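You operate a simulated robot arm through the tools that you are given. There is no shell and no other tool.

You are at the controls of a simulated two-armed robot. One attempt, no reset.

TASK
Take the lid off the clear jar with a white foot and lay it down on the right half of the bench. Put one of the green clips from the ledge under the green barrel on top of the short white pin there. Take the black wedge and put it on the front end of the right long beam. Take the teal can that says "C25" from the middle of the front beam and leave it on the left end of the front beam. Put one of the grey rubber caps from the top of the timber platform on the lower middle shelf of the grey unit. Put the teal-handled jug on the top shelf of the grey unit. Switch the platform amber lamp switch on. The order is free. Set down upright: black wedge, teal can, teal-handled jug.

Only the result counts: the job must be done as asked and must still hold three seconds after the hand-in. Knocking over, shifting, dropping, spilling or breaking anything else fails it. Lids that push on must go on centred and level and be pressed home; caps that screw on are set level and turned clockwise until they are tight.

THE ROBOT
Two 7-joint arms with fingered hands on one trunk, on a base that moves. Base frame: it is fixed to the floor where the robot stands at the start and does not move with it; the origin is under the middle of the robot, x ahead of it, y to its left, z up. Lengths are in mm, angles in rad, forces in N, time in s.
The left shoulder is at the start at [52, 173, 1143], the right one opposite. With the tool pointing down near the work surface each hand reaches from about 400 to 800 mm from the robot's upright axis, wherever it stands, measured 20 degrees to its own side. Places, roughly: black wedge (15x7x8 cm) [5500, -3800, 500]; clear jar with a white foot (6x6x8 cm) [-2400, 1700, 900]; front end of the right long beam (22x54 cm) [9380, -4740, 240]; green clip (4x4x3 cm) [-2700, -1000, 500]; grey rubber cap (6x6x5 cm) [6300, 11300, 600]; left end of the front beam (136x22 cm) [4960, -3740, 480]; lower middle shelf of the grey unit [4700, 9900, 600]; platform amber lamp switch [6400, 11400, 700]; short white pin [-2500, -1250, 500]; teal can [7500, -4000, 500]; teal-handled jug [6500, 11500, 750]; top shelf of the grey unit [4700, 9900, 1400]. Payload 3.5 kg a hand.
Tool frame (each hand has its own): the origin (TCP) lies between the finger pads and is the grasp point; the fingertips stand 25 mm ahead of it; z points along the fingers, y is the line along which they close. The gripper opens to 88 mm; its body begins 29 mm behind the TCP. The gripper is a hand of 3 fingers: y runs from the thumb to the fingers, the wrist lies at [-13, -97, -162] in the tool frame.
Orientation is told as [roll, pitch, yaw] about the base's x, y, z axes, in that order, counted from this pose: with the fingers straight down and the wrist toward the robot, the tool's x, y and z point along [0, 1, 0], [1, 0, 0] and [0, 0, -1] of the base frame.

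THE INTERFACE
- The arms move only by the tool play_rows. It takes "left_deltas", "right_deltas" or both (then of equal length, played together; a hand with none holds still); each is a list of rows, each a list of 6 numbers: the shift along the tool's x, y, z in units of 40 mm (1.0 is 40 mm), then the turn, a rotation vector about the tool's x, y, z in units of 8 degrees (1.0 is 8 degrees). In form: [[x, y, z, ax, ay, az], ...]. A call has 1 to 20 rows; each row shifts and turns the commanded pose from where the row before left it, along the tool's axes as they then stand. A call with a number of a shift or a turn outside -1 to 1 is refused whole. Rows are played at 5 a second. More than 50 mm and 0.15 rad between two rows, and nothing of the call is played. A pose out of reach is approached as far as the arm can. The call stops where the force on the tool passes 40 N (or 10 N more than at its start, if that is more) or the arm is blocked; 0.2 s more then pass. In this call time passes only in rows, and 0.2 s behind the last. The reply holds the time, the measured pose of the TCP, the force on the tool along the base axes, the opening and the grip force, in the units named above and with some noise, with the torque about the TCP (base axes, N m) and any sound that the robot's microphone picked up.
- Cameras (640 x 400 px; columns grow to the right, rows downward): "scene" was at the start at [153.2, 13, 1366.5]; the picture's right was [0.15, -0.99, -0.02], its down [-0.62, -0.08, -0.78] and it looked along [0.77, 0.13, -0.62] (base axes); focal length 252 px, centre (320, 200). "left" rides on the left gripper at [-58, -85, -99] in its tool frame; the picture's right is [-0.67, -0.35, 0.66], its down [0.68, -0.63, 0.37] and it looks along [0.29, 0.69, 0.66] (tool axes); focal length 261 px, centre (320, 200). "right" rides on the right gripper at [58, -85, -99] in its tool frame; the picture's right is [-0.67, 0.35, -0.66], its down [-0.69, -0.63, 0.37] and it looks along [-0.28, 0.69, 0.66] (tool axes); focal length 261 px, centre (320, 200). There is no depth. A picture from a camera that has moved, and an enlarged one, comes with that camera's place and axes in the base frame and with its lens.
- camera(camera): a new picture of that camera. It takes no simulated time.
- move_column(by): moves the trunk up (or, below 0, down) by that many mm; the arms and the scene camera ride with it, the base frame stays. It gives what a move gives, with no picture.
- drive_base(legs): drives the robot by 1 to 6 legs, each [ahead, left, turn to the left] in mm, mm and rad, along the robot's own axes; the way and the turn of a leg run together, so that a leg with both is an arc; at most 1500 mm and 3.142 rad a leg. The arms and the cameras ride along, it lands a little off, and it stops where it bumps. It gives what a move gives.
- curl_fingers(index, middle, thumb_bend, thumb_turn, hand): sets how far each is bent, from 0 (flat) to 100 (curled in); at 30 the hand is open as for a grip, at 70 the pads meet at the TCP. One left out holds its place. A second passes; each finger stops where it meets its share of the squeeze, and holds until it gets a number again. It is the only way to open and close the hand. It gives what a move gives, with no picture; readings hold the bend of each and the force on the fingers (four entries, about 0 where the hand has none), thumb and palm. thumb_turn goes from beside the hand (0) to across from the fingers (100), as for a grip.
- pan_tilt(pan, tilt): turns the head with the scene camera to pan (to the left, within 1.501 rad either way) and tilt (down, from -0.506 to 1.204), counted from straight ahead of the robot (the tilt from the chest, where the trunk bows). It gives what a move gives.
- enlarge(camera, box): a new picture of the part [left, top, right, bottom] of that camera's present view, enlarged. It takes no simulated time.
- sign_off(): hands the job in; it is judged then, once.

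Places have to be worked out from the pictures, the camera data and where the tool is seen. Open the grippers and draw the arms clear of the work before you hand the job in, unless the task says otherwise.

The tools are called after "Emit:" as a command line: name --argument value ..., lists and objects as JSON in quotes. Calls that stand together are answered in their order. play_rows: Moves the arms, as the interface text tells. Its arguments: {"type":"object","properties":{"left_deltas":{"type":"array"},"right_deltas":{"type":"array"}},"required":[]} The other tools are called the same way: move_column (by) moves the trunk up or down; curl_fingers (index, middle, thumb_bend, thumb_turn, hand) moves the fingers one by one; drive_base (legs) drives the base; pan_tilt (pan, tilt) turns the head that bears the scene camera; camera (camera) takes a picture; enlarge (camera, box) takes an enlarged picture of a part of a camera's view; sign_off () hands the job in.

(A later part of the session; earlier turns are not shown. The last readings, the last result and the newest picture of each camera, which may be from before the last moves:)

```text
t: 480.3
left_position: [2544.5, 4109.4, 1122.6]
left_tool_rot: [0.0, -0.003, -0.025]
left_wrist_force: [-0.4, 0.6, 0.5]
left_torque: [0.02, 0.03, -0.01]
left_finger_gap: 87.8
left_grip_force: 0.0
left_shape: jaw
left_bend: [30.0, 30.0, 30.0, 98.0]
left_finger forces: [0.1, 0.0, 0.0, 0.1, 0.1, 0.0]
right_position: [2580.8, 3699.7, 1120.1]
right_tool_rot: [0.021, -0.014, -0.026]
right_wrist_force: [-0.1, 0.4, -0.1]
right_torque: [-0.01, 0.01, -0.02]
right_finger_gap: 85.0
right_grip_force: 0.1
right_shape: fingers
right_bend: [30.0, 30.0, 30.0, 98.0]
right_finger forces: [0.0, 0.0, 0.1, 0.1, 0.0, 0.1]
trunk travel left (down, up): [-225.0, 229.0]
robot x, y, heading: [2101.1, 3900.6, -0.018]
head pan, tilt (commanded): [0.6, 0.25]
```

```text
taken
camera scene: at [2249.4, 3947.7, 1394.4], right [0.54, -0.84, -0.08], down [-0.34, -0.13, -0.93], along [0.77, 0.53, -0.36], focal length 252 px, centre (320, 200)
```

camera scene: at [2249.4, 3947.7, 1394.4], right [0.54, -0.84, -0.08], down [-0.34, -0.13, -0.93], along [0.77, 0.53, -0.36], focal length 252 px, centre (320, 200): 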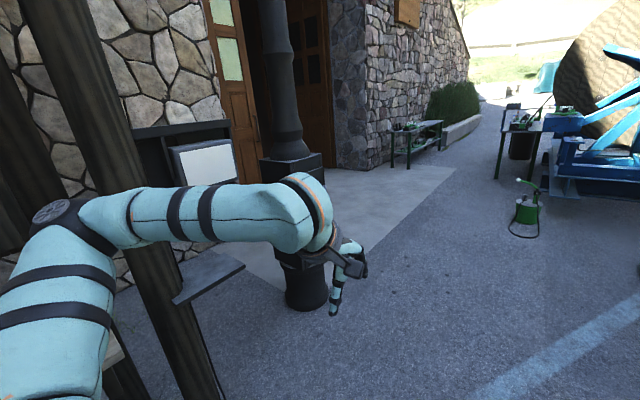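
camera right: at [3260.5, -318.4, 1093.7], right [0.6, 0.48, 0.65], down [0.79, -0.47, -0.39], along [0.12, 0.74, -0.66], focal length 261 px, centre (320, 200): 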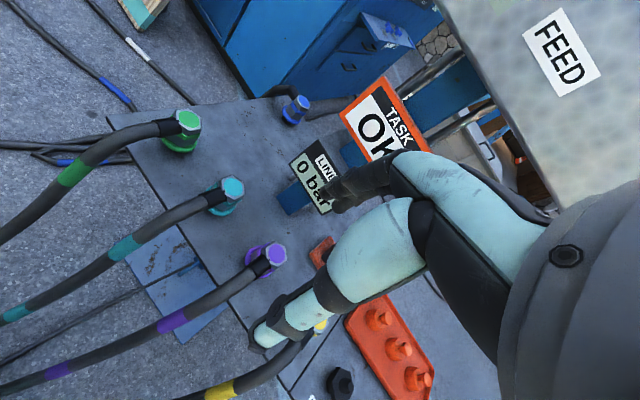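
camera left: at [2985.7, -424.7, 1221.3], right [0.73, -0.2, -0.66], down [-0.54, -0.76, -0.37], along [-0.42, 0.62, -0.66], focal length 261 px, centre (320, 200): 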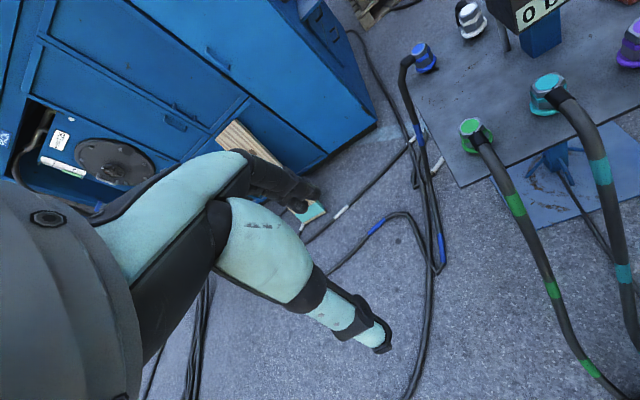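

The door's apron is in sight; obstacles are a stove at (3337, 4949), the roller stand at (3500–3900, 2900), and a green can at (5160, 3510). I continue east along y about 4100 to about x 5000.

Emit:
drive_base --legs '[[1450, 120, 0.02], [1400, 150, 0]]'

Emit:
pan_tilt --pan 1.0 --tilt 0.2

Emit:
camera --camera "scene"

Emit:
pan_tilt --pan 0.4 --tilt 0.2

Emit:
camera --camera "scene"

```text
t: 494.2
left_position: [5389.3, 4384.4, 1123.2]
left_tool_rot: [-0.002, -0.001, 0.02]
left_wrist_force: [1.1, 1.1, -0.1]
left_torque: [-0.02, 0.0, -0.02]
left_finger_gap: 87.7
left_grip_force: 0.1
left_shape: jaw
left_bend: [30.0, 30.0, 30.0, 98.0]
left_finger forces: [0.0, 0.0, 0.0, 0.0, 0.0, 0.1]
right_position: [5443.5, 3978.2, 1121.2]
right_tool_rot: [0.021, -0.016, 0.02]
right_wrist_force: [-0.5, 0.3, 0.2]
right_torque: [-0.01, -0.01, -0.01]
right_finger_gap: 84.9
right_grip_force: 0.1
right_shape: fingers
right_bend: [30.0, 30.0, 30.0, 98.0]
right_finger forces: [0.0, 0.1, 0.0, 0.0, 0.0, 0.0]
trunk travel left (down, up): [-225.0, 229.0]
robot x, y, heading: [4962.1, 4155.3, 0.021]
head pan, tilt (commanded): [0.6, 0.25]
```

```text
t: 495.1
left_position: [5391.4, 4384.9, 1122.6]
left_tool_rot: [-0.002, -0.001, 0.02]
left_wrist_force: [0.1, 0.1, -0.3]
left_torque: [0.01, 0.02, 0.0]
left_finger_gap: 87.7
left_grip_force: 0.1
left_shape: jaw
left_bend: [30.0, 30.0, 30.0, 98.0]
left_finger forces: [0.0, 0.0, 0.0, 0.0, 0.0, 0.1]
right_position: [5443.5, 3976.0, 1121.2]
right_tool_rot: [0.021, -0.013, 0.02]
right_wrist_force: [-0.2, 0.2, 0.4]
right_torque: [-0.01, 0.01, -0.01]
right_finger_gap: 84.5
right_grip_force: 0.1
right_shape: fingers
right_bend: [30.0, 30.0, 30.0, 98.0]
right_finger forces: [0.0, 0.1, 0.1, 0.0, 0.0, 0.0]
trunk travel left (down, up): [-225.0, 229.0]
robot x, y, heading: [4957.4, 4154.9, 0.022]
head pan, tilt (commanded): [1.0, 0.201]
```

```text
taken
camera scene: at [5076.8, 4235.8, 1402.6], right [0.84, -0.52, -0.12], down [-0.24, -0.17, -0.96], along [0.48, 0.83, -0.27], focal length 252 px, centre (320, 200)
```

scene: 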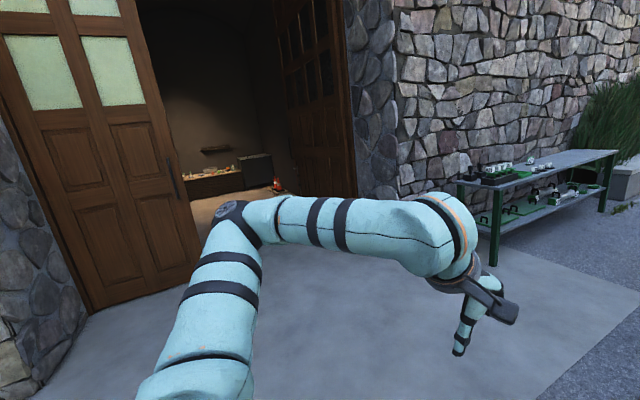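

```text
t: 496.1
left_position: [5390.2, 4384.1, 1121.9]
left_tool_rot: [-0.002, 0.0, 0.021]
left_wrist_force: [0.5, -0.4, 0.0]
left_torque: [0.01, 0.03, -0.02]
left_finger_gap: 88.0
left_grip_force: 0.0
left_shape: jaw
left_bend: [30.0, 30.0, 30.0, 98.0]
left_finger forces: [0.0, 0.0, 0.1, 0.1, 0.0, 0.0]
right_position: [5443.8, 3976.4, 1121.5]
right_tool_rot: [0.022, -0.014, 0.02]
right_wrist_force: [0.3, -0.6, -0.4]
right_torque: [-0.01, -0.02, -0.04]
right_finger_gap: 84.6
right_grip_force: 0.1
right_shape: fingers
right_bend: [30.0, 30.0, 30.0, 98.0]
right_finger forces: [0.1, 0.0, 0.1, 0.0, 0.0, 0.0]
trunk travel left (down, up): [-225.0, 229.0]
robot x, y, heading: [4958.7, 4156.1, 0.023]
head pan, tilt (commanded): [0.4, 0.201]
```

```text
taken
camera scene: at [5112.7, 4194.6, 1397.6], right [0.41, -0.91, -0.05], down [-0.32, -0.08, -0.94], along [0.86, 0.4, -0.32], focal length 252 px, centre (320, 200)
```

scene: 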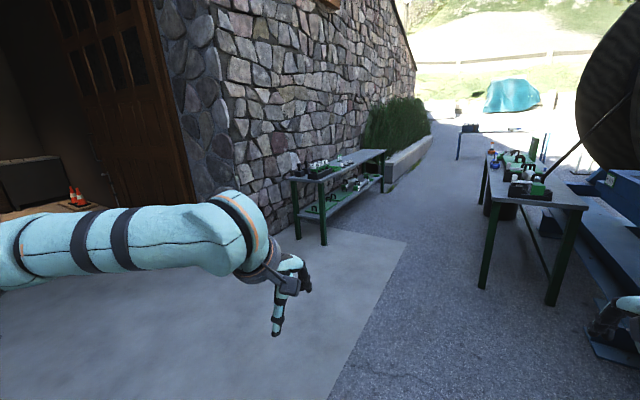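

The doorway opens to the left-front. I turn to face it and move to about (5700, 5000) to see inside.

Emit:
drive_base --legs '[[700, 500, 0], [0, 300, 1.4]]'

Emit:
pan_tilt --pan 0 --tilt 0.2

Emit:
camera --camera "scene"

```text
t: 504.2
left_position: [5344.9, 5340.4, 1123.1]
left_tool_rot: [-0.002, -0.001, 1.42]
left_wrist_force: [-0.2, 0.6, 0.6]
left_torque: [0.01, -0.01, 0.03]
left_finger_gap: 88.0
left_grip_force: 0.1
left_shape: jaw
left_bend: [30.0, 30.0, 30.0, 98.0]
left_finger forces: [0.0, 0.1, 0.0, 0.1, 0.0, 0.0]
right_position: [5757.0, 5324.5, 1120.4]
right_tool_rot: [0.021, -0.014, 1.418]
right_wrist_force: [0.2, 0.5, 0.3]
right_torque: [0.0, -0.01, -0.01]
right_finger_gap: 84.7
right_grip_force: 0.1
right_shape: fingers
right_bend: [30.0, 30.0, 30.0, 98.0]
right_finger forces: [0.0, 0.0, 0.0, 0.1, 0.0, 0.1]
trunk travel left (down, up): [-225.0, 229.0]
robot x, y, heading: [5494.2, 4877.6, 1.417]
head pan, tilt (commanded): [0.4, 0.201]
cut short: leg 2
```

```text
t: 505.1
left_position: [5344.7, 5342.0, 1122.4]
left_tool_rot: [-0.002, -0.001, 1.419]
left_wrist_force: [0.1, -0.4, 0.3]
left_torque: [0.01, 0.01, -0.01]
left_finger_gap: 88.0
left_grip_force: 0.1
left_shape: jaw
left_bend: [30.0, 30.0, 30.0, 98.0]
left_finger forces: [0.1, 0.0, 0.1, 0.0, 0.1, 0.0]
right_position: [5755.1, 5324.6, 1120.9]
right_tool_rot: [0.021, -0.014, 1.417]
right_wrist_force: [0.0, -0.3, 0.8]
right_torque: [0.0, 0.01, 0.02]
right_finger_gap: 84.7
right_grip_force: 0.0
right_shape: fingers
right_bend: [30.0, 30.0, 30.0, 98.0]
right_finger forces: [0.0, 0.1, 0.0, 0.0, 0.0, 0.0]
trunk travel left (down, up): [-225.0, 229.0]
robot x, y, heading: [5498.8, 4878.4, 1.42]
head pan, tilt (commanded): [0.0, 0.201]
```

```text
taken
camera scene: at [5520.5, 5036.4, 1396.6], right [0.99, -0.15, 0.0], down [-0.05, -0.33, -0.94], along [0.14, 0.93, -0.33], focal length 252 px, centre (320, 200)
```

scene: 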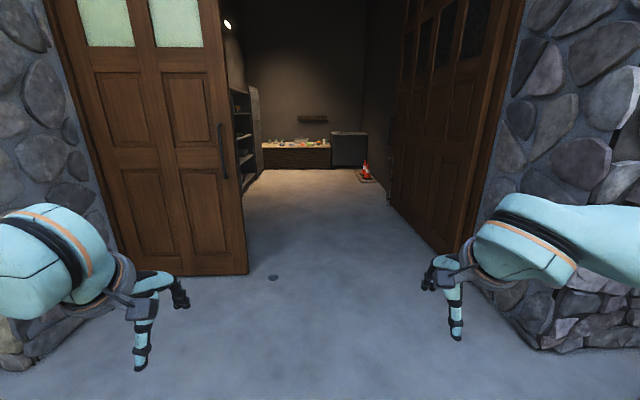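

The doorway is open between about x 5150 and 7340 at y 7040; inside are the grey shelf unit on the left, the timber platform at the back, and a cone. I drive in along x about 6150.

Emit:
drive_base --legs '[[1400, -350, 0.15], [1400, -200, 0], [1000, 0, 0]]'

Emit:
pan_tilt --pan 0 --tilt 0.3

Emit:
camera --camera "scene"

Emit:
pan_tilt --pan 0.7 --tilt 0.3

Emit:
camera --camera "scene"

```text
t: 523.5
left_position: [6015.0, 9034.9, 1123.1]
left_tool_rot: [-0.003, -0.001, 1.552]
left_wrist_force: [-0.7, -0.1, 1.0]
left_torque: [0.03, -0.01, 0.01]
left_finger_gap: 87.8
left_grip_force: 0.0
left_shape: jaw
left_bend: [30.0, 30.0, 30.0, 98.0]
left_finger forces: [0.1, 0.0, 0.0, 0.0, 0.0, 0.0]
right_position: [6424.8, 9073.1, 1120.8]
right_tool_rot: [0.018, -0.014, 1.55]
right_wrist_force: [-0.5, 0.1, 0.3]
right_torque: [0.01, -0.03, -0.02]
right_finger_gap: 84.6
right_grip_force: 0.1
right_shape: fingers
right_bend: [30.0, 30.0, 30.0, 98.0]
right_finger forces: [0.0, 0.1, 0.0, 0.0, 0.1, 0.1]
trunk travel left (down, up): [-225.0, 229.0]
robot x, y, heading: [6224.2, 8598.3, 1.559]
head pan, tilt (commanded): [0.0, 0.201]
```

```text
t: 524.2
left_position: [6015.3, 9033.9, 1122.4]
left_tool_rot: [-0.003, -0.003, 1.552]
left_wrist_force: [-0.5, -0.1, 0.2]
left_torque: [-0.02, 0.0, -0.02]
left_finger_gap: 87.9
left_grip_force: 0.0
left_shape: jaw
left_bend: [30.0, 30.0, 30.0, 98.0]
left_finger forces: [0.0, 0.1, 0.0, 0.0, 0.1, 0.0]
right_position: [6426.1, 9073.3, 1120.4]
right_tool_rot: [0.019, -0.014, 1.552]
right_wrist_force: [0.8, -0.1, 0.3]
right_torque: [-0.02, -0.01, 0.01]
right_finger_gap: 84.5
right_grip_force: 0.1
right_shape: fingers
right_bend: [30.0, 30.0, 30.0, 98.0]
right_finger forces: [0.1, 0.0, 0.1, 0.0, 0.0, 0.0]
trunk travel left (down, up): [-225.0, 229.0]
robot x, y, heading: [6227.7, 8595.2, 1.552]
head pan, tilt (commanded): [0.0, 0.3]
```

```text
taken
camera scene: at [6230.3, 8755.0, 1387.4], right [1.0, -0.02, 0.0], down [-0.01, -0.43, -0.9], along [0.01, 0.9, -0.43], focal length 252 px, centre (320, 200)
```

scene: 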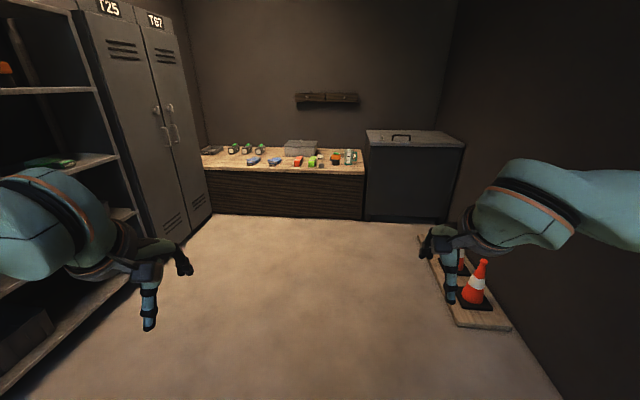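

```text
t: 525.2
left_position: [6017.1, 9034.5, 1122.8]
left_tool_rot: [0.0, -0.001, 1.554]
left_wrist_force: [-0.9, -0.4, 0.0]
left_torque: [-0.04, 0.03, 0.0]
left_finger_gap: 88.0
left_grip_force: 0.0
left_shape: jaw
left_bend: [30.0, 30.0, 30.0, 98.0]
left_finger forces: [0.0, 0.0, 0.0, 0.1, 0.0, 0.1]
right_position: [6426.4, 9073.1, 1121.3]
right_tool_rot: [0.021, -0.014, 1.551]
right_wrist_force: [-0.8, -0.8, -0.5]
right_torque: [0.01, 0.02, 0.0]
right_finger_gap: 84.6
right_grip_force: 0.1
right_shape: fingers
right_bend: [30.0, 30.0, 30.0, 98.0]
right_finger forces: [0.1, 0.0, 0.0, 0.0, 0.0, 0.0]
trunk travel left (down, up): [-225.0, 229.0]
robot x, y, heading: [6230.6, 8593.1, 1.554]
head pan, tilt (commanded): [0.7, 0.3]
```

```text
taken
camera scene: at [6169.9, 8734.1, 1390.4], right [0.78, 0.62, -0.09], down [0.18, -0.36, -0.91], along [-0.6, 0.69, -0.39], focal length 252 px, centre (320, 200)
```

scene: 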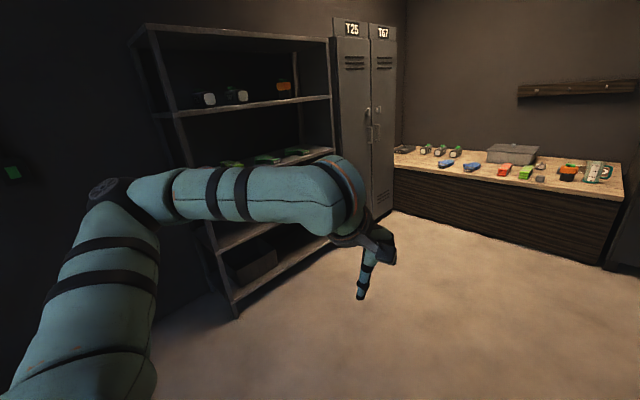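

I'm inside: the grey shelf unit is on the left, facing the room, and the timber platform with the items at the north wall. I enlarge both.

Emit:
enlarge --camera "scene" --box '[380, 110, 640, 260]'

Emit:
enlarge --camera "scene" --box '[120, 10, 360, 330]'

```text
2.46 times, centred on (510, 185) of scene
camera zoom: at [6169.9, 8734.1, 1390.4], right [0.78, 0.62, -0.09], down [0.18, -0.36, -0.91], along [-0.6, 0.69, -0.39], focal length 621 px, centre (-148, 237)
```

zoom: 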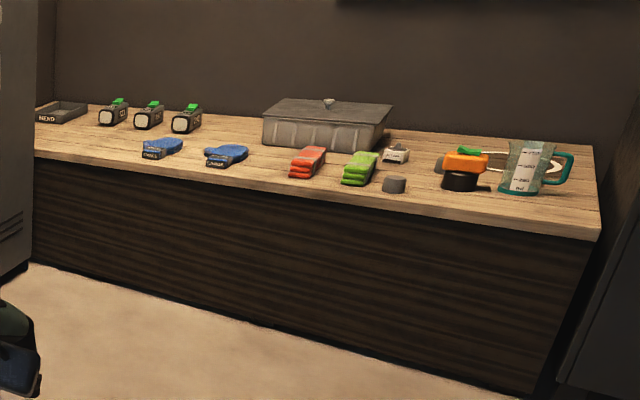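

```text
1.25 times, centred on (240, 170) of scene
camera zoom: at [6169.9, 8734.1, 1390.4], right [0.78, 0.62, -0.09], down [0.18, -0.36, -0.91], along [-0.6, 0.69, -0.39], focal length 315 px, centre (420, 238)
```

zoom: 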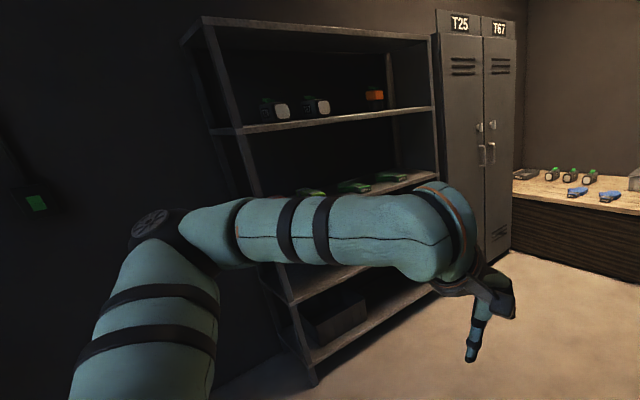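

I move forward to about (6150, 10100), facing the platform, and look again.

Emit:
drive_base --legs '[[1400, 50, 0.01]]'

Emit:
pan_tilt --pan 0 --tilt 0.5

Emit:
camera --camera "scene"

Emit:
enlarge --camera "scene" --box '[240, 80, 440, 220]'

```text
t: 532.2
left_position: [5982.5, 10440.2, 1122.3]
left_tool_rot: [-0.002, -0.001, 1.558]
left_wrist_force: [0.8, 0.1, -0.3]
left_torque: [0.03, 0.0, 0.02]
left_finger_gap: 87.8
left_grip_force: 0.1
left_shape: jaw
left_bend: [30.0, 30.0, 30.0, 98.0]
left_finger forces: [0.0, 0.0, 0.0, 0.0, 0.0, 0.0]
right_position: [6391.3, 10479.8, 1121.2]
right_tool_rot: [0.02, -0.014, 1.561]
right_wrist_force: [0.0, -0.4, 0.3]
right_torque: [-0.02, 0.03, -0.02]
right_finger_gap: 84.4
right_grip_force: 0.0
right_shape: fingers
right_bend: [30.0, 30.0, 30.0, 98.0]
right_finger forces: [0.1, 0.0, 0.1, 0.1, 0.0, 0.0]
trunk travel left (down, up): [-225.0, 229.0]
robot x, y, heading: [6199.8, 10002.1, 1.56]
head pan, tilt (commanded): [0.7, 0.3]
```

```text
t: 533.3
left_position: [5981.7, 10439.5, 1122.6]
left_tool_rot: [-0.002, -0.002, 1.558]
left_wrist_force: [-0.4, -0.1, 0.0]
left_torque: [0.0, -0.02, 0.0]
left_finger_gap: 87.8
left_grip_force: 0.0
left_shape: jaw
left_bend: [30.0, 30.0, 30.0, 98.0]
left_finger forces: [0.0, 0.0, 0.0, 0.0, 0.0, 0.1]
right_position: [6392.1, 10480.0, 1121.1]
right_tool_rot: [0.022, -0.015, 1.559]
right_wrist_force: [0.4, 0.0, 0.0]
right_torque: [0.03, 0.0, 0.01]
right_finger_gap: 84.7
right_grip_force: 0.1
right_shape: fingers
right_bend: [30.0, 30.0, 30.0, 98.0]
right_finger forces: [0.1, 0.0, 0.0, 0.0, 0.0, 0.0]
trunk travel left (down, up): [-225.0, 229.0]
robot x, y, heading: [6197.1, 10003.1, 1.56]
head pan, tilt (commanded): [0.0, 0.499]
```

```text
taken
camera scene: at [6198.5, 10156.5, 1369.5], right [1.0, -0.01, 0.0], down [-0.01, -0.6, -0.8], along [0.01, 0.8, -0.6], focal length 252 px, centre (320, 200)
```

scene: 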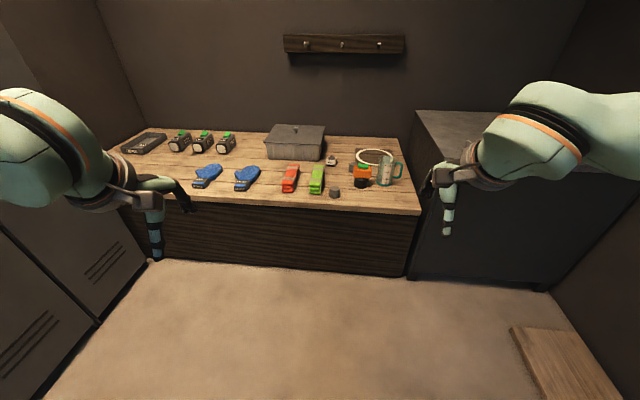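

```text
2.86 times, centred on (340, 150) of scene
camera zoom: at [6198.5, 10156.5, 1369.5], right [1.0, -0.01, 0.0], down [-0.01, -0.6, -0.8], along [0.01, 0.8, -0.6], focal length 721 px, centre (263, 343)
```

zoom: 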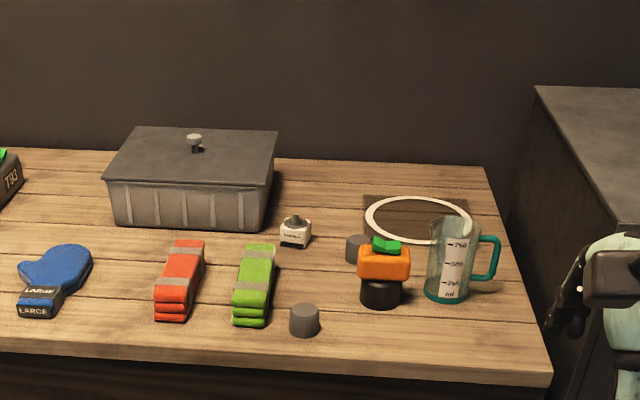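

I see two grey caps, a white switch box, an amber lamp, and the jug with teal handle on the east side. I enlarge these for detail.

Emit:
enlarge --camera "scene" --box '[310, 145, 370, 205]'

Emit:
enlarge --camera "scene" --box '[345, 140, 415, 200]'

Emit:
camera --camera "right"

```text
6.67 times, centred on (340, 175) of scene
camera zoom: at [6198.5, 10156.5, 1369.5], right [1.0, -0.01, 0.0], down [-0.01, -0.6, -0.8], along [0.01, 0.8, -0.6], focal length 1682 px, centre (187, 367)
```

zoom: 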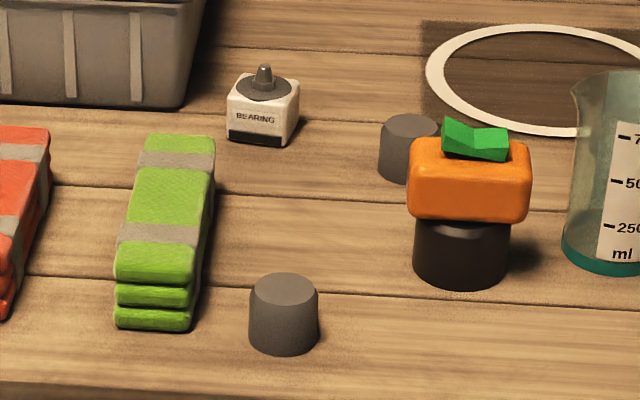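

```text
6.67 times, centred on (380, 170) of scene
camera zoom: at [6198.5, 10156.5, 1369.5], right [1.0, -0.01, 0.0], down [-0.01, -0.6, -0.8], along [0.01, 0.8, -0.6], focal length 1682 px, centre (-80, 400)
```

zoom: 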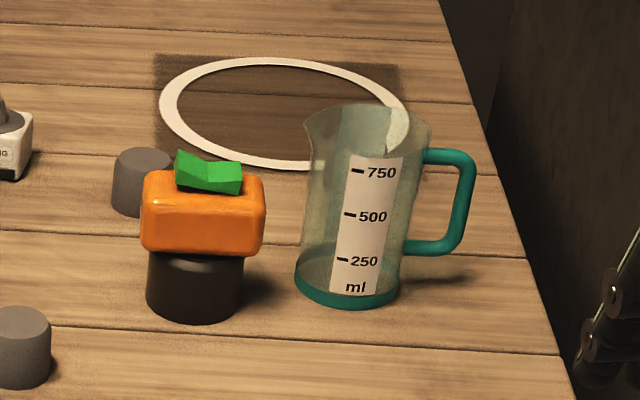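

```text
taken
camera right: at [6334.3, 10394.7, 1221.2], right [0.69, 0.33, 0.65], down [0.67, -0.63, -0.39], along [0.28, 0.7, -0.66], focal length 261 px, centre (320, 200)
```

right: 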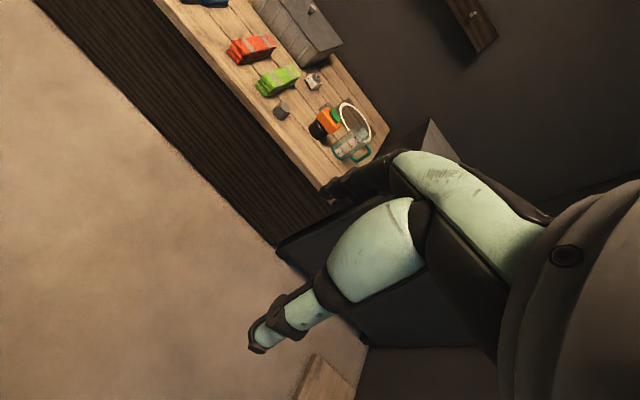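

The amber lamp carries a green rocker on top, whose left end stands higher. For comparison I enlarge the other lamps' rockers.

Emit:
enlarge --camera "scene" --box '[160, 115, 250, 175]'

Emit:
enlarge --camera "scene" --box '[350, 150, 385, 190]'

```text
6.67 times, centred on (205, 145) of scene
camera zoom: at [6198.5, 10156.5, 1369.5], right [1.0, -0.01, 0.0], down [-0.01, -0.6, -0.8], along [0.01, 0.8, -0.6], focal length 1682 px, centre (1087, 567)
```

zoom: 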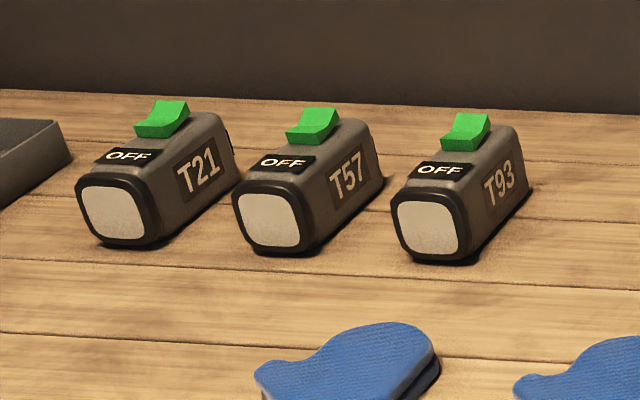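

```text
10.00 times, centred on (368, 170) of scene
camera zoom: at [6198.5, 10156.5, 1369.5], right [1.0, -0.01, 0.0], down [-0.01, -0.6, -0.8], along [0.01, 0.8, -0.6], focal length 2522 px, centre (-155, 500)
```

zoom: 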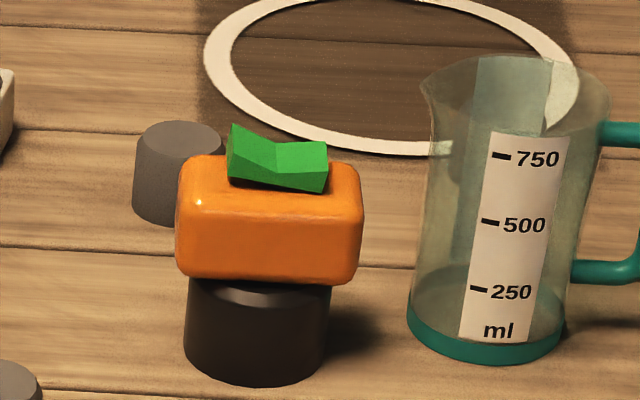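

The rocker on the amber lamp has its west end up; pressing that end should switch it. I drive closer to the platform, to about (6240, 10740).

Emit:
drive_base --legs '[[735, -45, 0.01]]'

Emit:
pan_tilt --pan -0.2 --tilt 0.7

Emit:
camera --camera "scene"

Emit:
camera --camera "right"

```text
t: 537.4
left_position: [6017.3, 11178.9, 1122.5]
left_tool_rot: [-0.002, -0.003, 1.581]
left_wrist_force: [-0.2, -0.4, 0.0]
left_torque: [0.01, 0.02, -0.05]
left_finger_gap: 87.9
left_grip_force: 0.1
left_shape: jaw
left_bend: [30.0, 30.0, 30.0, 98.0]
left_finger forces: [0.0, 0.1, 0.0, 0.0, 0.0, 0.0]
right_position: [6426.4, 11229.5, 1121.2]
right_tool_rot: [0.021, -0.012, 1.579]
right_wrist_force: [-0.5, 0.6, 0.8]
right_torque: [0.01, 0.02, 0.01]
right_finger_gap: 85.0
right_grip_force: 0.1
right_shape: fingers
right_bend: [30.0, 30.0, 30.0, 98.0]
right_finger forces: [0.0, 0.0, 0.0, 0.0, 0.0, 0.0]
trunk travel left (down, up): [-225.0, 229.0]
robot x, y, heading: [6238.6, 10749.7, 1.58]
head pan, tilt (commanded): [0.0, 0.499]
```

```text
t: 538.1
left_position: [6017.9, 11178.9, 1122.2]
left_tool_rot: [-0.002, -0.002, 1.581]
left_wrist_force: [1.1, 0.9, 0.3]
left_torque: [-0.01, 0.0, 0.0]
left_finger_gap: 87.6
left_grip_force: 0.0
left_shape: jaw
left_bend: [30.0, 30.0, 30.0, 98.0]
left_finger forces: [0.1, 0.0, 0.0, 0.0, 0.1, 0.0]
right_position: [6426.9, 11229.8, 1120.2]
right_tool_rot: [0.021, -0.015, 1.578]
right_wrist_force: [0.3, -0.2, 0.5]
right_torque: [0.0, -0.01, -0.01]
right_finger_gap: 84.5
right_grip_force: 0.1
right_shape: fingers
right_bend: [30.0, 30.0, 30.0, 98.0]
right_finger forces: [0.1, 0.0, 0.0, 0.0, 0.0, 0.1]
trunk travel left (down, up): [-225.0, 229.0]
robot x, y, heading: [6241.5, 10747.4, 1.585]
head pan, tilt (commanded): [-0.201, 0.7]
```

```text
taken
camera scene: at [6256.7, 10891.1, 1353.1], right [0.98, -0.19, 0.03], down [-0.12, -0.73, -0.67], along [0.14, 0.65, -0.74], focal length 252 px, centre (320, 200)
```

scene: 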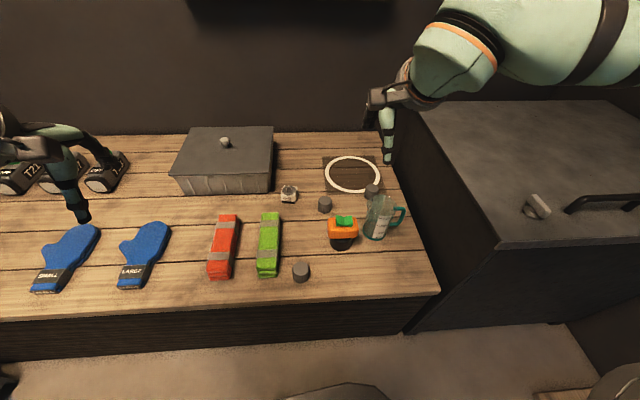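

```text
taken
camera right: at [6370.3, 11142.0, 1221.0], right [0.68, 0.35, 0.65], down [0.68, -0.62, -0.39], along [0.27, 0.71, -0.66], focal length 261 px, centre (320, 200)
```

right: 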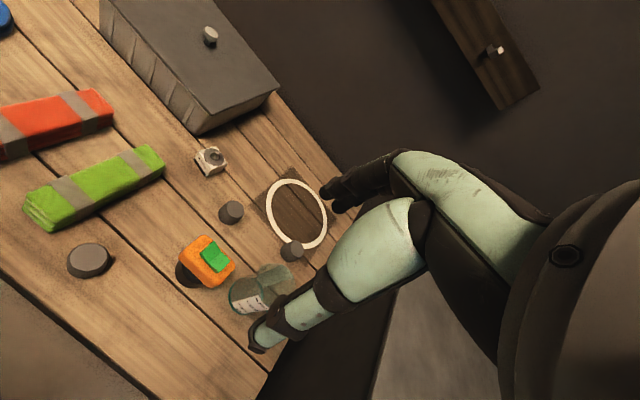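

Three grey caps are visible. I enlarge both views to triangulate the lamp, caps and jug.

Emit:
enlarge --camera "scene" --box '[280, 170, 420, 290]'

Emit:
enlarge --camera "right" --box '[50, 170, 330, 330]'

```text
3.33 times, centred on (350, 230) of scene
camera zoom: at [6256.7, 10891.1, 1353.1], right [0.98, -0.19, 0.03], down [-0.12, -0.73, -0.67], along [0.14, 0.65, -0.74], focal length 841 px, centre (220, 100)
```

zoom: 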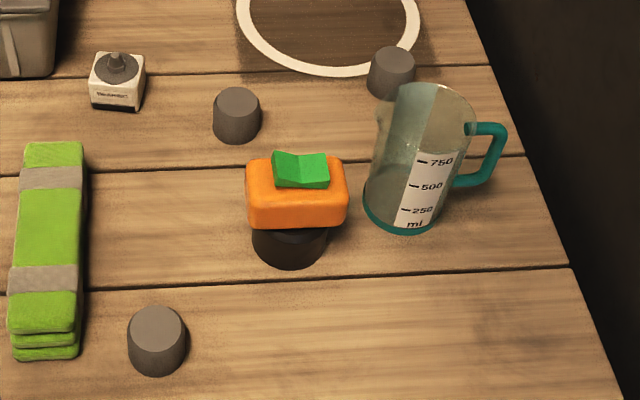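

```text
2.29 times, centred on (190, 250) of right
camera zoom: at [6370.3, 11142.0, 1221.0], right [0.68, 0.35, 0.65], down [0.68, -0.62, -0.39], along [0.27, 0.71, -0.66], focal length 596 px, centre (617, 86)
```

zoom: 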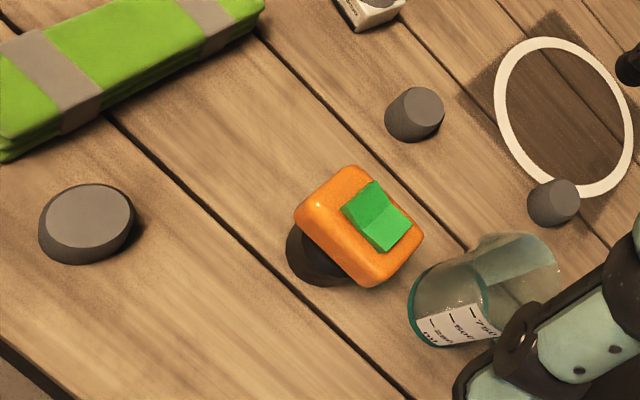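

I estimate the lamp's rocker top at about (6444, 11371, 695). I make a pointing index finger on the right hand and look at where its tip is.

Emit:
curl_fingers --hand "right" --index 45 --middle 100 --thumb_bend 80 --thumb_turn 20

Emit:
camera --camera "right"

Emit:
enlarge --camera "scene" --box '[340, 40, 460, 180]'

```text
t: 539.1
left_position: [6016.2, 11180.2, 1122.2]
left_tool_rot: [-0.002, -0.003, 1.582]
left_wrist_force: [0.5, -0.2, 0.7]
left_torque: [0.01, -0.02, 0.04]
left_finger_gap: 87.8
left_grip_force: 0.1
left_shape: jaw
left_bend: [30.0, 30.0, 30.0, 98.0]
left_finger forces: [0.0, 0.0, 0.1, 0.1, 0.0, 0.0]
right_position: [6426.2, 11228.6, 1120.4]
right_tool_rot: [0.021, -0.015, 1.577]
right_wrist_force: [-0.2, 1.3, -0.1]
right_torque: [-0.02, 0.0, -0.02]
right_finger_gap: 52.4
right_grip_force: 0.1
right_shape: fingers
right_bend: [45.0, 100.0, 80.0, 21.0]
right_finger forces: [0.1, 0.0, 0.0, 0.1, 0.0, 0.0]
trunk travel left (down, up): [-225.0, 229.0]
robot x, y, heading: [6244.1, 10748.2, 1.581]
head pan, tilt (commanded): [-0.201, 0.7]
```

```text
taken
camera right: at [6370.3, 11141.8, 1221.1], right [0.68, 0.35, 0.65], down [0.68, -0.62, -0.39], along [0.27, 0.71, -0.66], focal length 261 px, centre (320, 200)
```

right: 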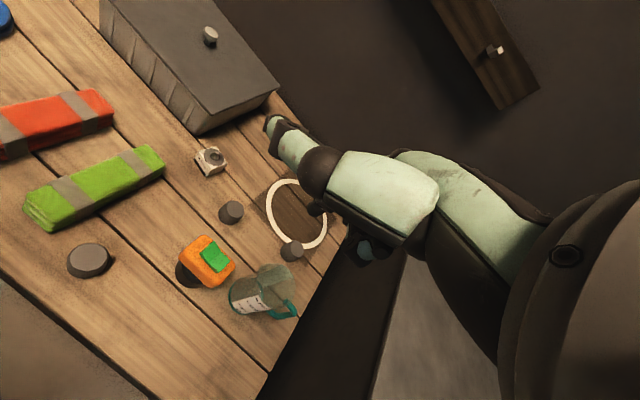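

```text
2.86 times, centred on (400, 110) of scene
camera zoom: at [6256.8, 10890.8, 1353.0], right [0.98, -0.19, 0.03], down [-0.12, -0.73, -0.67], along [0.15, 0.65, -0.74], focal length 721 px, centre (91, 457)
```

zoom: 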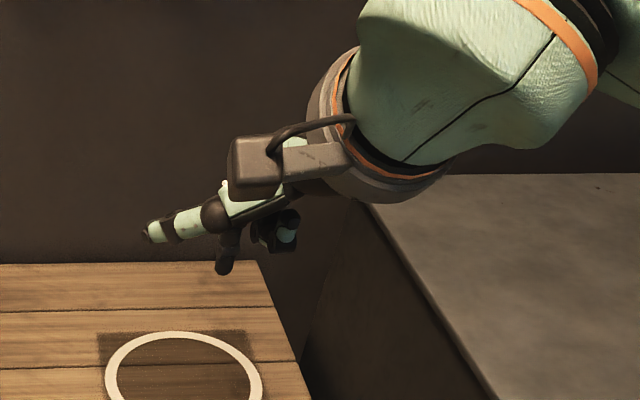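

The thumb sticks out sideways; I tuck it in opposition instead and look again.

Emit:
curl_fingers --hand "right" --index 45 --middle 100 --thumb_bend 100 --thumb_turn 98

Emit:
camera --camera "right"

Emit:
enlarge --camera "scene" --box '[340, 40, 460, 180]'

```text
t: 540.1
left_position: [6017.9, 11178.9, 1121.3]
left_tool_rot: [-0.002, -0.001, 1.582]
left_wrist_force: [-1.1, -0.5, -0.3]
left_torque: [-0.02, 0.01, 0.01]
left_finger_gap: 87.6
left_grip_force: 0.1
left_shape: jaw
left_bend: [30.0, 30.0, 30.0, 98.0]
left_finger forces: [0.0, 0.1, 0.1, 0.0, 0.1, 0.0]
right_position: [6426.9, 11228.7, 1120.7]
right_tool_rot: [0.022, -0.012, 1.579]
right_wrist_force: [0.0, 0.5, 0.6]
right_torque: [-0.02, -0.04, -0.01]
right_finger_gap: 20.2
right_grip_force: 0.1
right_shape: fingers
right_bend: [44.0, 100.0, 99.0, 97.0]
right_finger forces: [0.1, 0.0, 0.0, 0.1, 0.0, 0.0]
trunk travel left (down, up): [-225.0, 229.0]
robot x, y, heading: [6243.3, 10748.2, 1.586]
head pan, tilt (commanded): [-0.201, 0.7]
```

```text
taken
camera right: at [6370.3, 11141.8, 1221.1], right [0.68, 0.35, 0.65], down [0.68, -0.62, -0.39], along [0.27, 0.71, -0.66], focal length 261 px, centre (320, 200)
```

right: 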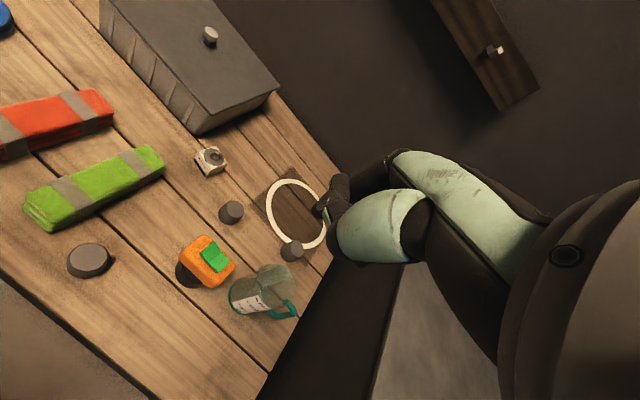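

```text
2.86 times, centred on (400, 110) of scene
camera zoom: at [6256.8, 10890.8, 1353.0], right [0.98, -0.19, 0.03], down [-0.12, -0.73, -0.67], along [0.15, 0.65, -0.74], focal length 721 px, centre (91, 457)
```

zoom: 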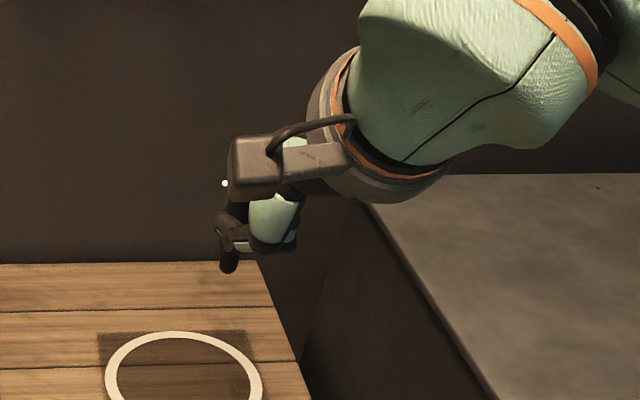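

Now only the index points down, its tip about 30 mm north and 18 mm below the TCP. I bring the fingertip to about 60 mm above the rocker's west end.

Emit:
play_rows --right_deltas '[[-0.04, 0.7, 0.6, 0, 0, 0], [-0.04, 0.7, 0.6, 0, 0, 0], [-0.04, 0.7, 0.6, 0, 0, 0], [-0.03, 0.7, 0.6, 0, 0, 0], [0, 0, 0.9, 0, 0, 0], [0, 0, 0.9, 0, 0, 0], [0, 0, 0.9, 0, 0, 0], [0, 0, 0.9, 0, 0, 0], [0, 0, 0.9, 0, 0, 0], [0, 0, 0.9, 0, 0, 0], [0, 0, 0.9, 0, 0, 0]]'

Emit:
camera --camera "right"

Emit:
enlarge --camera "scene" --box '[280, 150, 420, 270]'

```text
t: 542.5
left_position: [6017.8, 11180.6, 1123.1]
left_tool_rot: [-0.001, -0.002, 1.582]
left_wrist_force: [-0.1, -0.4, 0.1]
left_torque: [-0.05, -0.01, -0.01]
left_finger_gap: 87.7
left_grip_force: 0.0
left_shape: jaw
left_bend: [30.0, 30.0, 30.0, 98.0]
left_finger forces: [0.1, 0.0, 0.1, 0.0, 0.0, 0.0]
right_position: [6424.5, 11346.1, 772.7]
right_tool_rot: [0.02, -0.015, 1.578]
right_wrist_force: [0.1, -0.3, -0.1]
right_torque: [-0.04, -0.01, 0.02]
right_finger_gap: 19.9
right_grip_force: 0.1
right_shape: fingers
right_bend: [44.0, 100.0, 99.0, 97.0]
right_finger forces: [0.0, 0.1, 0.1, 0.0, 0.1, 0.0]
trunk travel left (down, up): [-225.0, 229.0]
robot x, y, heading: [6242.0, 10744.1, 1.585]
head pan, tilt (commanded): [-0.201, 0.7]
```

```text
taken
camera right: at [6368.2, 11259.1, 874.0], right [0.68, 0.35, 0.65], down [0.68, -0.62, -0.39], along [0.27, 0.71, -0.66], focal length 261 px, centre (320, 200)
```

right: 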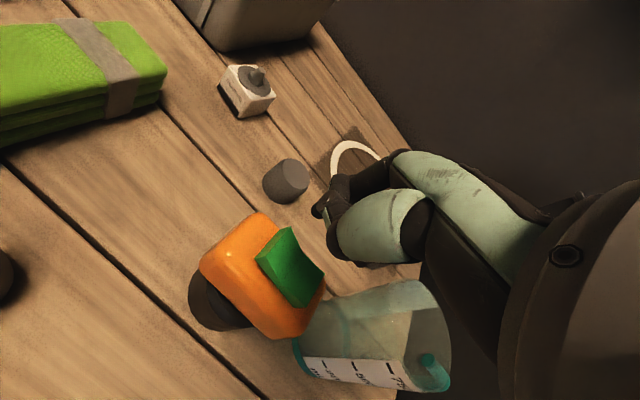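

```text
3.33 times, centred on (350, 210) of scene
camera zoom: at [6256.8, 10891.4, 1352.9], right [0.98, -0.19, 0.03], down [-0.12, -0.73, -0.67], along [0.15, 0.65, -0.74], focal length 841 px, centre (220, 167)
```

zoom: 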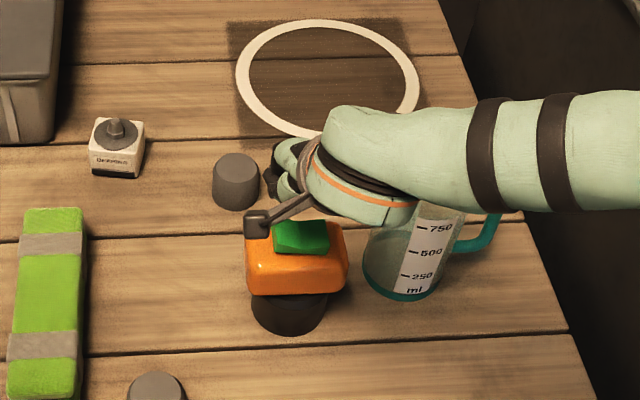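

The rocker spans x about 6424–6477 at y 11373, z about 695. I shift the fingertip 12 mm east and lower it 35 mm to check alignment.

Emit:
play_rows --right_deltas '[[-0.3, -0.07, 0.3, 0, 0, 0], [0, 0, 0.3, 0, 0, 0], [0, 0, 0.3, 0, 0, 0]]'

Emit:
camera --camera "right"

Emit:
enlarge --camera "scene" --box '[300, 170, 400, 250]'

```text
t: 543.3
left_position: [6017.0, 11179.8, 1121.8]
left_tool_rot: [-0.001, -0.002, 1.58]
left_wrist_force: [-0.1, 0.3, 1.1]
left_torque: [-0.04, -0.02, -0.02]
left_finger_gap: 87.8
left_grip_force: 0.0
left_shape: jaw
left_bend: [30.0, 30.0, 30.0, 98.0]
left_finger forces: [0.0, 0.0, 0.0, 0.1, 0.1, 0.0]
right_position: [6435.9, 11343.1, 738.1]
right_tool_rot: [0.02, -0.015, 1.579]
right_wrist_force: [1.0, 0.5, -0.9]
right_torque: [0.01, 0.01, 0.01]
right_finger_gap: 19.8
right_grip_force: 0.1
right_shape: fingers
right_bend: [44.0, 100.0, 99.0, 97.0]
right_finger forces: [0.0, 0.1, 0.0, 0.0, 0.0, 0.0]
trunk travel left (down, up): [-225.0, 229.0]
robot x, y, heading: [6245.6, 10743.2, 1.579]
head pan, tilt (commanded): [-0.201, 0.7]
```

```text
taken
camera right: at [6379.5, 11256.9, 838.8], right [0.68, 0.35, 0.65], down [0.68, -0.62, -0.39], along [0.27, 0.71, -0.66], focal length 261 px, centre (320, 200)
```

right: 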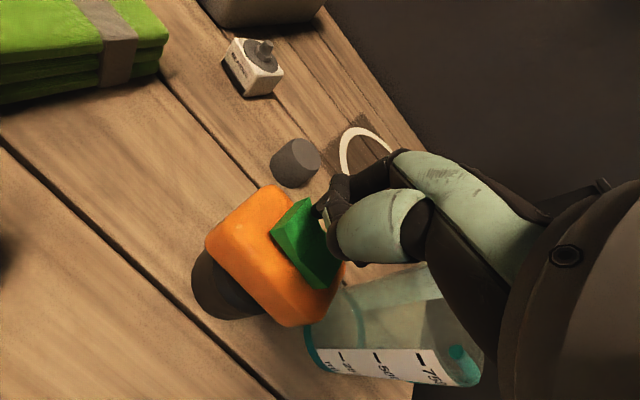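

```text
5.00 times, centred on (350, 210) of scene
camera zoom: at [6256.8, 10890.9, 1353.0], right [0.98, -0.19, 0.03], down [-0.12, -0.73, -0.67], along [0.15, 0.65, -0.74], focal length 1261 px, centre (170, 150)
```

zoom: 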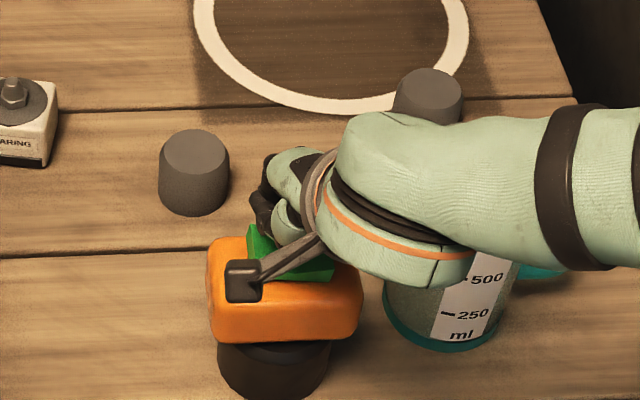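

The fingertip is over the west half of the rocker, a few mm to the north. I shift 5 mm south and lower in small steps until it clicks.

Emit:
play_rows --right_deltas '[[0, -0.12, 0.15, 0, 0, 0], [0, 0, 0.1, 0, 0, 0], [0, 0, 0.08, 0, 0, 0], [0, 0, 0.08, 0, 0, 0]]'

Emit:
enlarge --camera "right" --box '[180, 150, 420, 330]'

```text
t: 544.4
left_position: [6017.7, 11175.8, 1124.3]
left_tool_rot: [-0.002, -0.007, 1.581]
left_wrist_force: [0.3, 0.8, 0.9]
left_torque: [-0.01, 0.04, -0.02]
left_finger_gap: 87.6
left_grip_force: 0.1
left_shape: jaw
left_bend: [30.0, 30.0, 30.0, 98.0]
left_finger forces: [0.0, 0.0, 0.0, 0.1, 0.0, 0.0]
right_position: [6432.1, 11341.9, 729.8]
right_tool_rot: [0.024, -0.028, 1.585]
right_wrist_force: [-0.8, -6.1, 34.1]
right_torque: [1.43, 0.24, 0.08]
right_finger_gap: 20.9
right_grip_force: 17.5
right_shape: fingers
right_bend: [39.0, 100.0, 99.0, 98.0]
right_finger forces: [34.8, 0.1, 0.0, 0.0, 0.0, 0.0]
trunk travel left (down, up): [-225.0, 229.0]
robot x, y, heading: [6242.5, 10745.3, 1.582]
head pan, tilt (commanded): [-0.201, 0.7]
stopped in row 4 (right hand): the force on the tool passed its limit at 41 N (the readings are from after the stop); the commanded pose is now the measured one
```

```text
2.22 times, centred on (300, 240) of right
camera zoom: at [6376.6, 11252.3, 828.9], right [0.68, 0.34, 0.65], down [0.68, -0.61, -0.4], along [0.26, 0.72, -0.65], focal length 579 px, centre (364, 111)
```

zoom: 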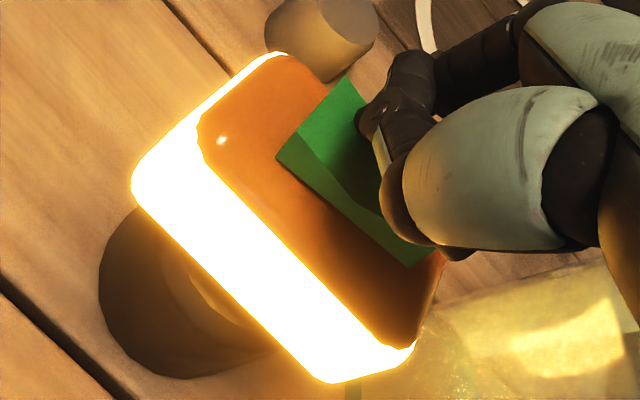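

The lamp glows amber: it's on. I lift the finger straight off.

Emit:
play_rows --right_deltas '[[0, 0, -0.3, 0, 0, 0], [0, 0, -0.6, 0, 0, 0], [0, 0, -0.8, 0, 0, 0], [0, 0, -0.8, 0, 0, 0], [0, 0, -0.8, 0, 0, 0], [0, 0, -0.8, 0, 0, 0]]'

Emit:
camera --camera "scene"

Emit:
enlarge --camera "scene" --box '[280, 170, 420, 290]'

```text
t: 545.8
left_position: [6017.6, 11179.9, 1122.1]
left_tool_rot: [-0.002, -0.002, 1.58]
left_wrist_force: [-0.9, 0.0, -0.1]
left_torque: [-0.01, 0.05, 0.0]
left_finger_gap: 87.7
left_grip_force: 0.0
left_shape: jaw
left_bend: [30.0, 30.0, 30.0, 98.0]
left_finger forces: [0.0, 0.0, 0.0, 0.0, 0.1, 0.0]
right_position: [6434.8, 11337.9, 887.1]
right_tool_rot: [0.022, -0.017, 1.581]
right_wrist_force: [-0.5, 0.2, -1.1]
right_torque: [0.02, -0.02, 0.01]
right_finger_gap: 20.1
right_grip_force: 0.0
right_shape: fingers
right_bend: [43.0, 100.0, 99.0, 98.0]
right_finger forces: [0.0, 0.0, 0.1, 0.1, 0.1, 0.1]
trunk travel left (down, up): [-225.0, 229.0]
robot x, y, heading: [6242.5, 10745.0, 1.584]
head pan, tilt (commanded): [-0.201, 0.7]
```

```text
taken
camera scene: at [6256.6, 10890.2, 1353.1], right [0.98, -0.19, 0.03], down [-0.12, -0.73, -0.67], along [0.15, 0.65, -0.74], focal length 252 px, centre (320, 200)
```

scene: 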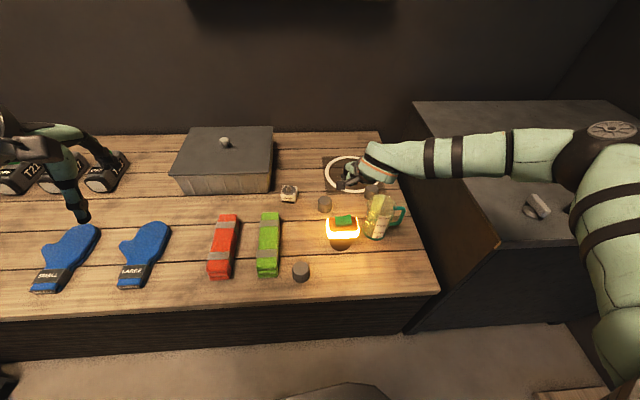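

```text
3.33 times, centred on (350, 230) of scene
camera zoom: at [6256.6, 10890.2, 1353.1], right [0.98, -0.19, 0.03], down [-0.12, -0.73, -0.67], along [0.15, 0.65, -0.74], focal length 841 px, centre (220, 100)
```

zoom: 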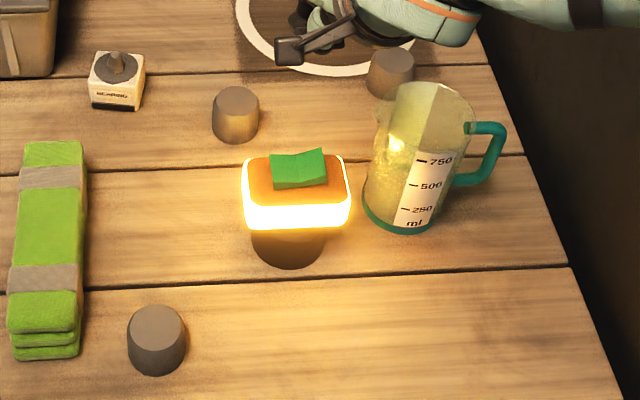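

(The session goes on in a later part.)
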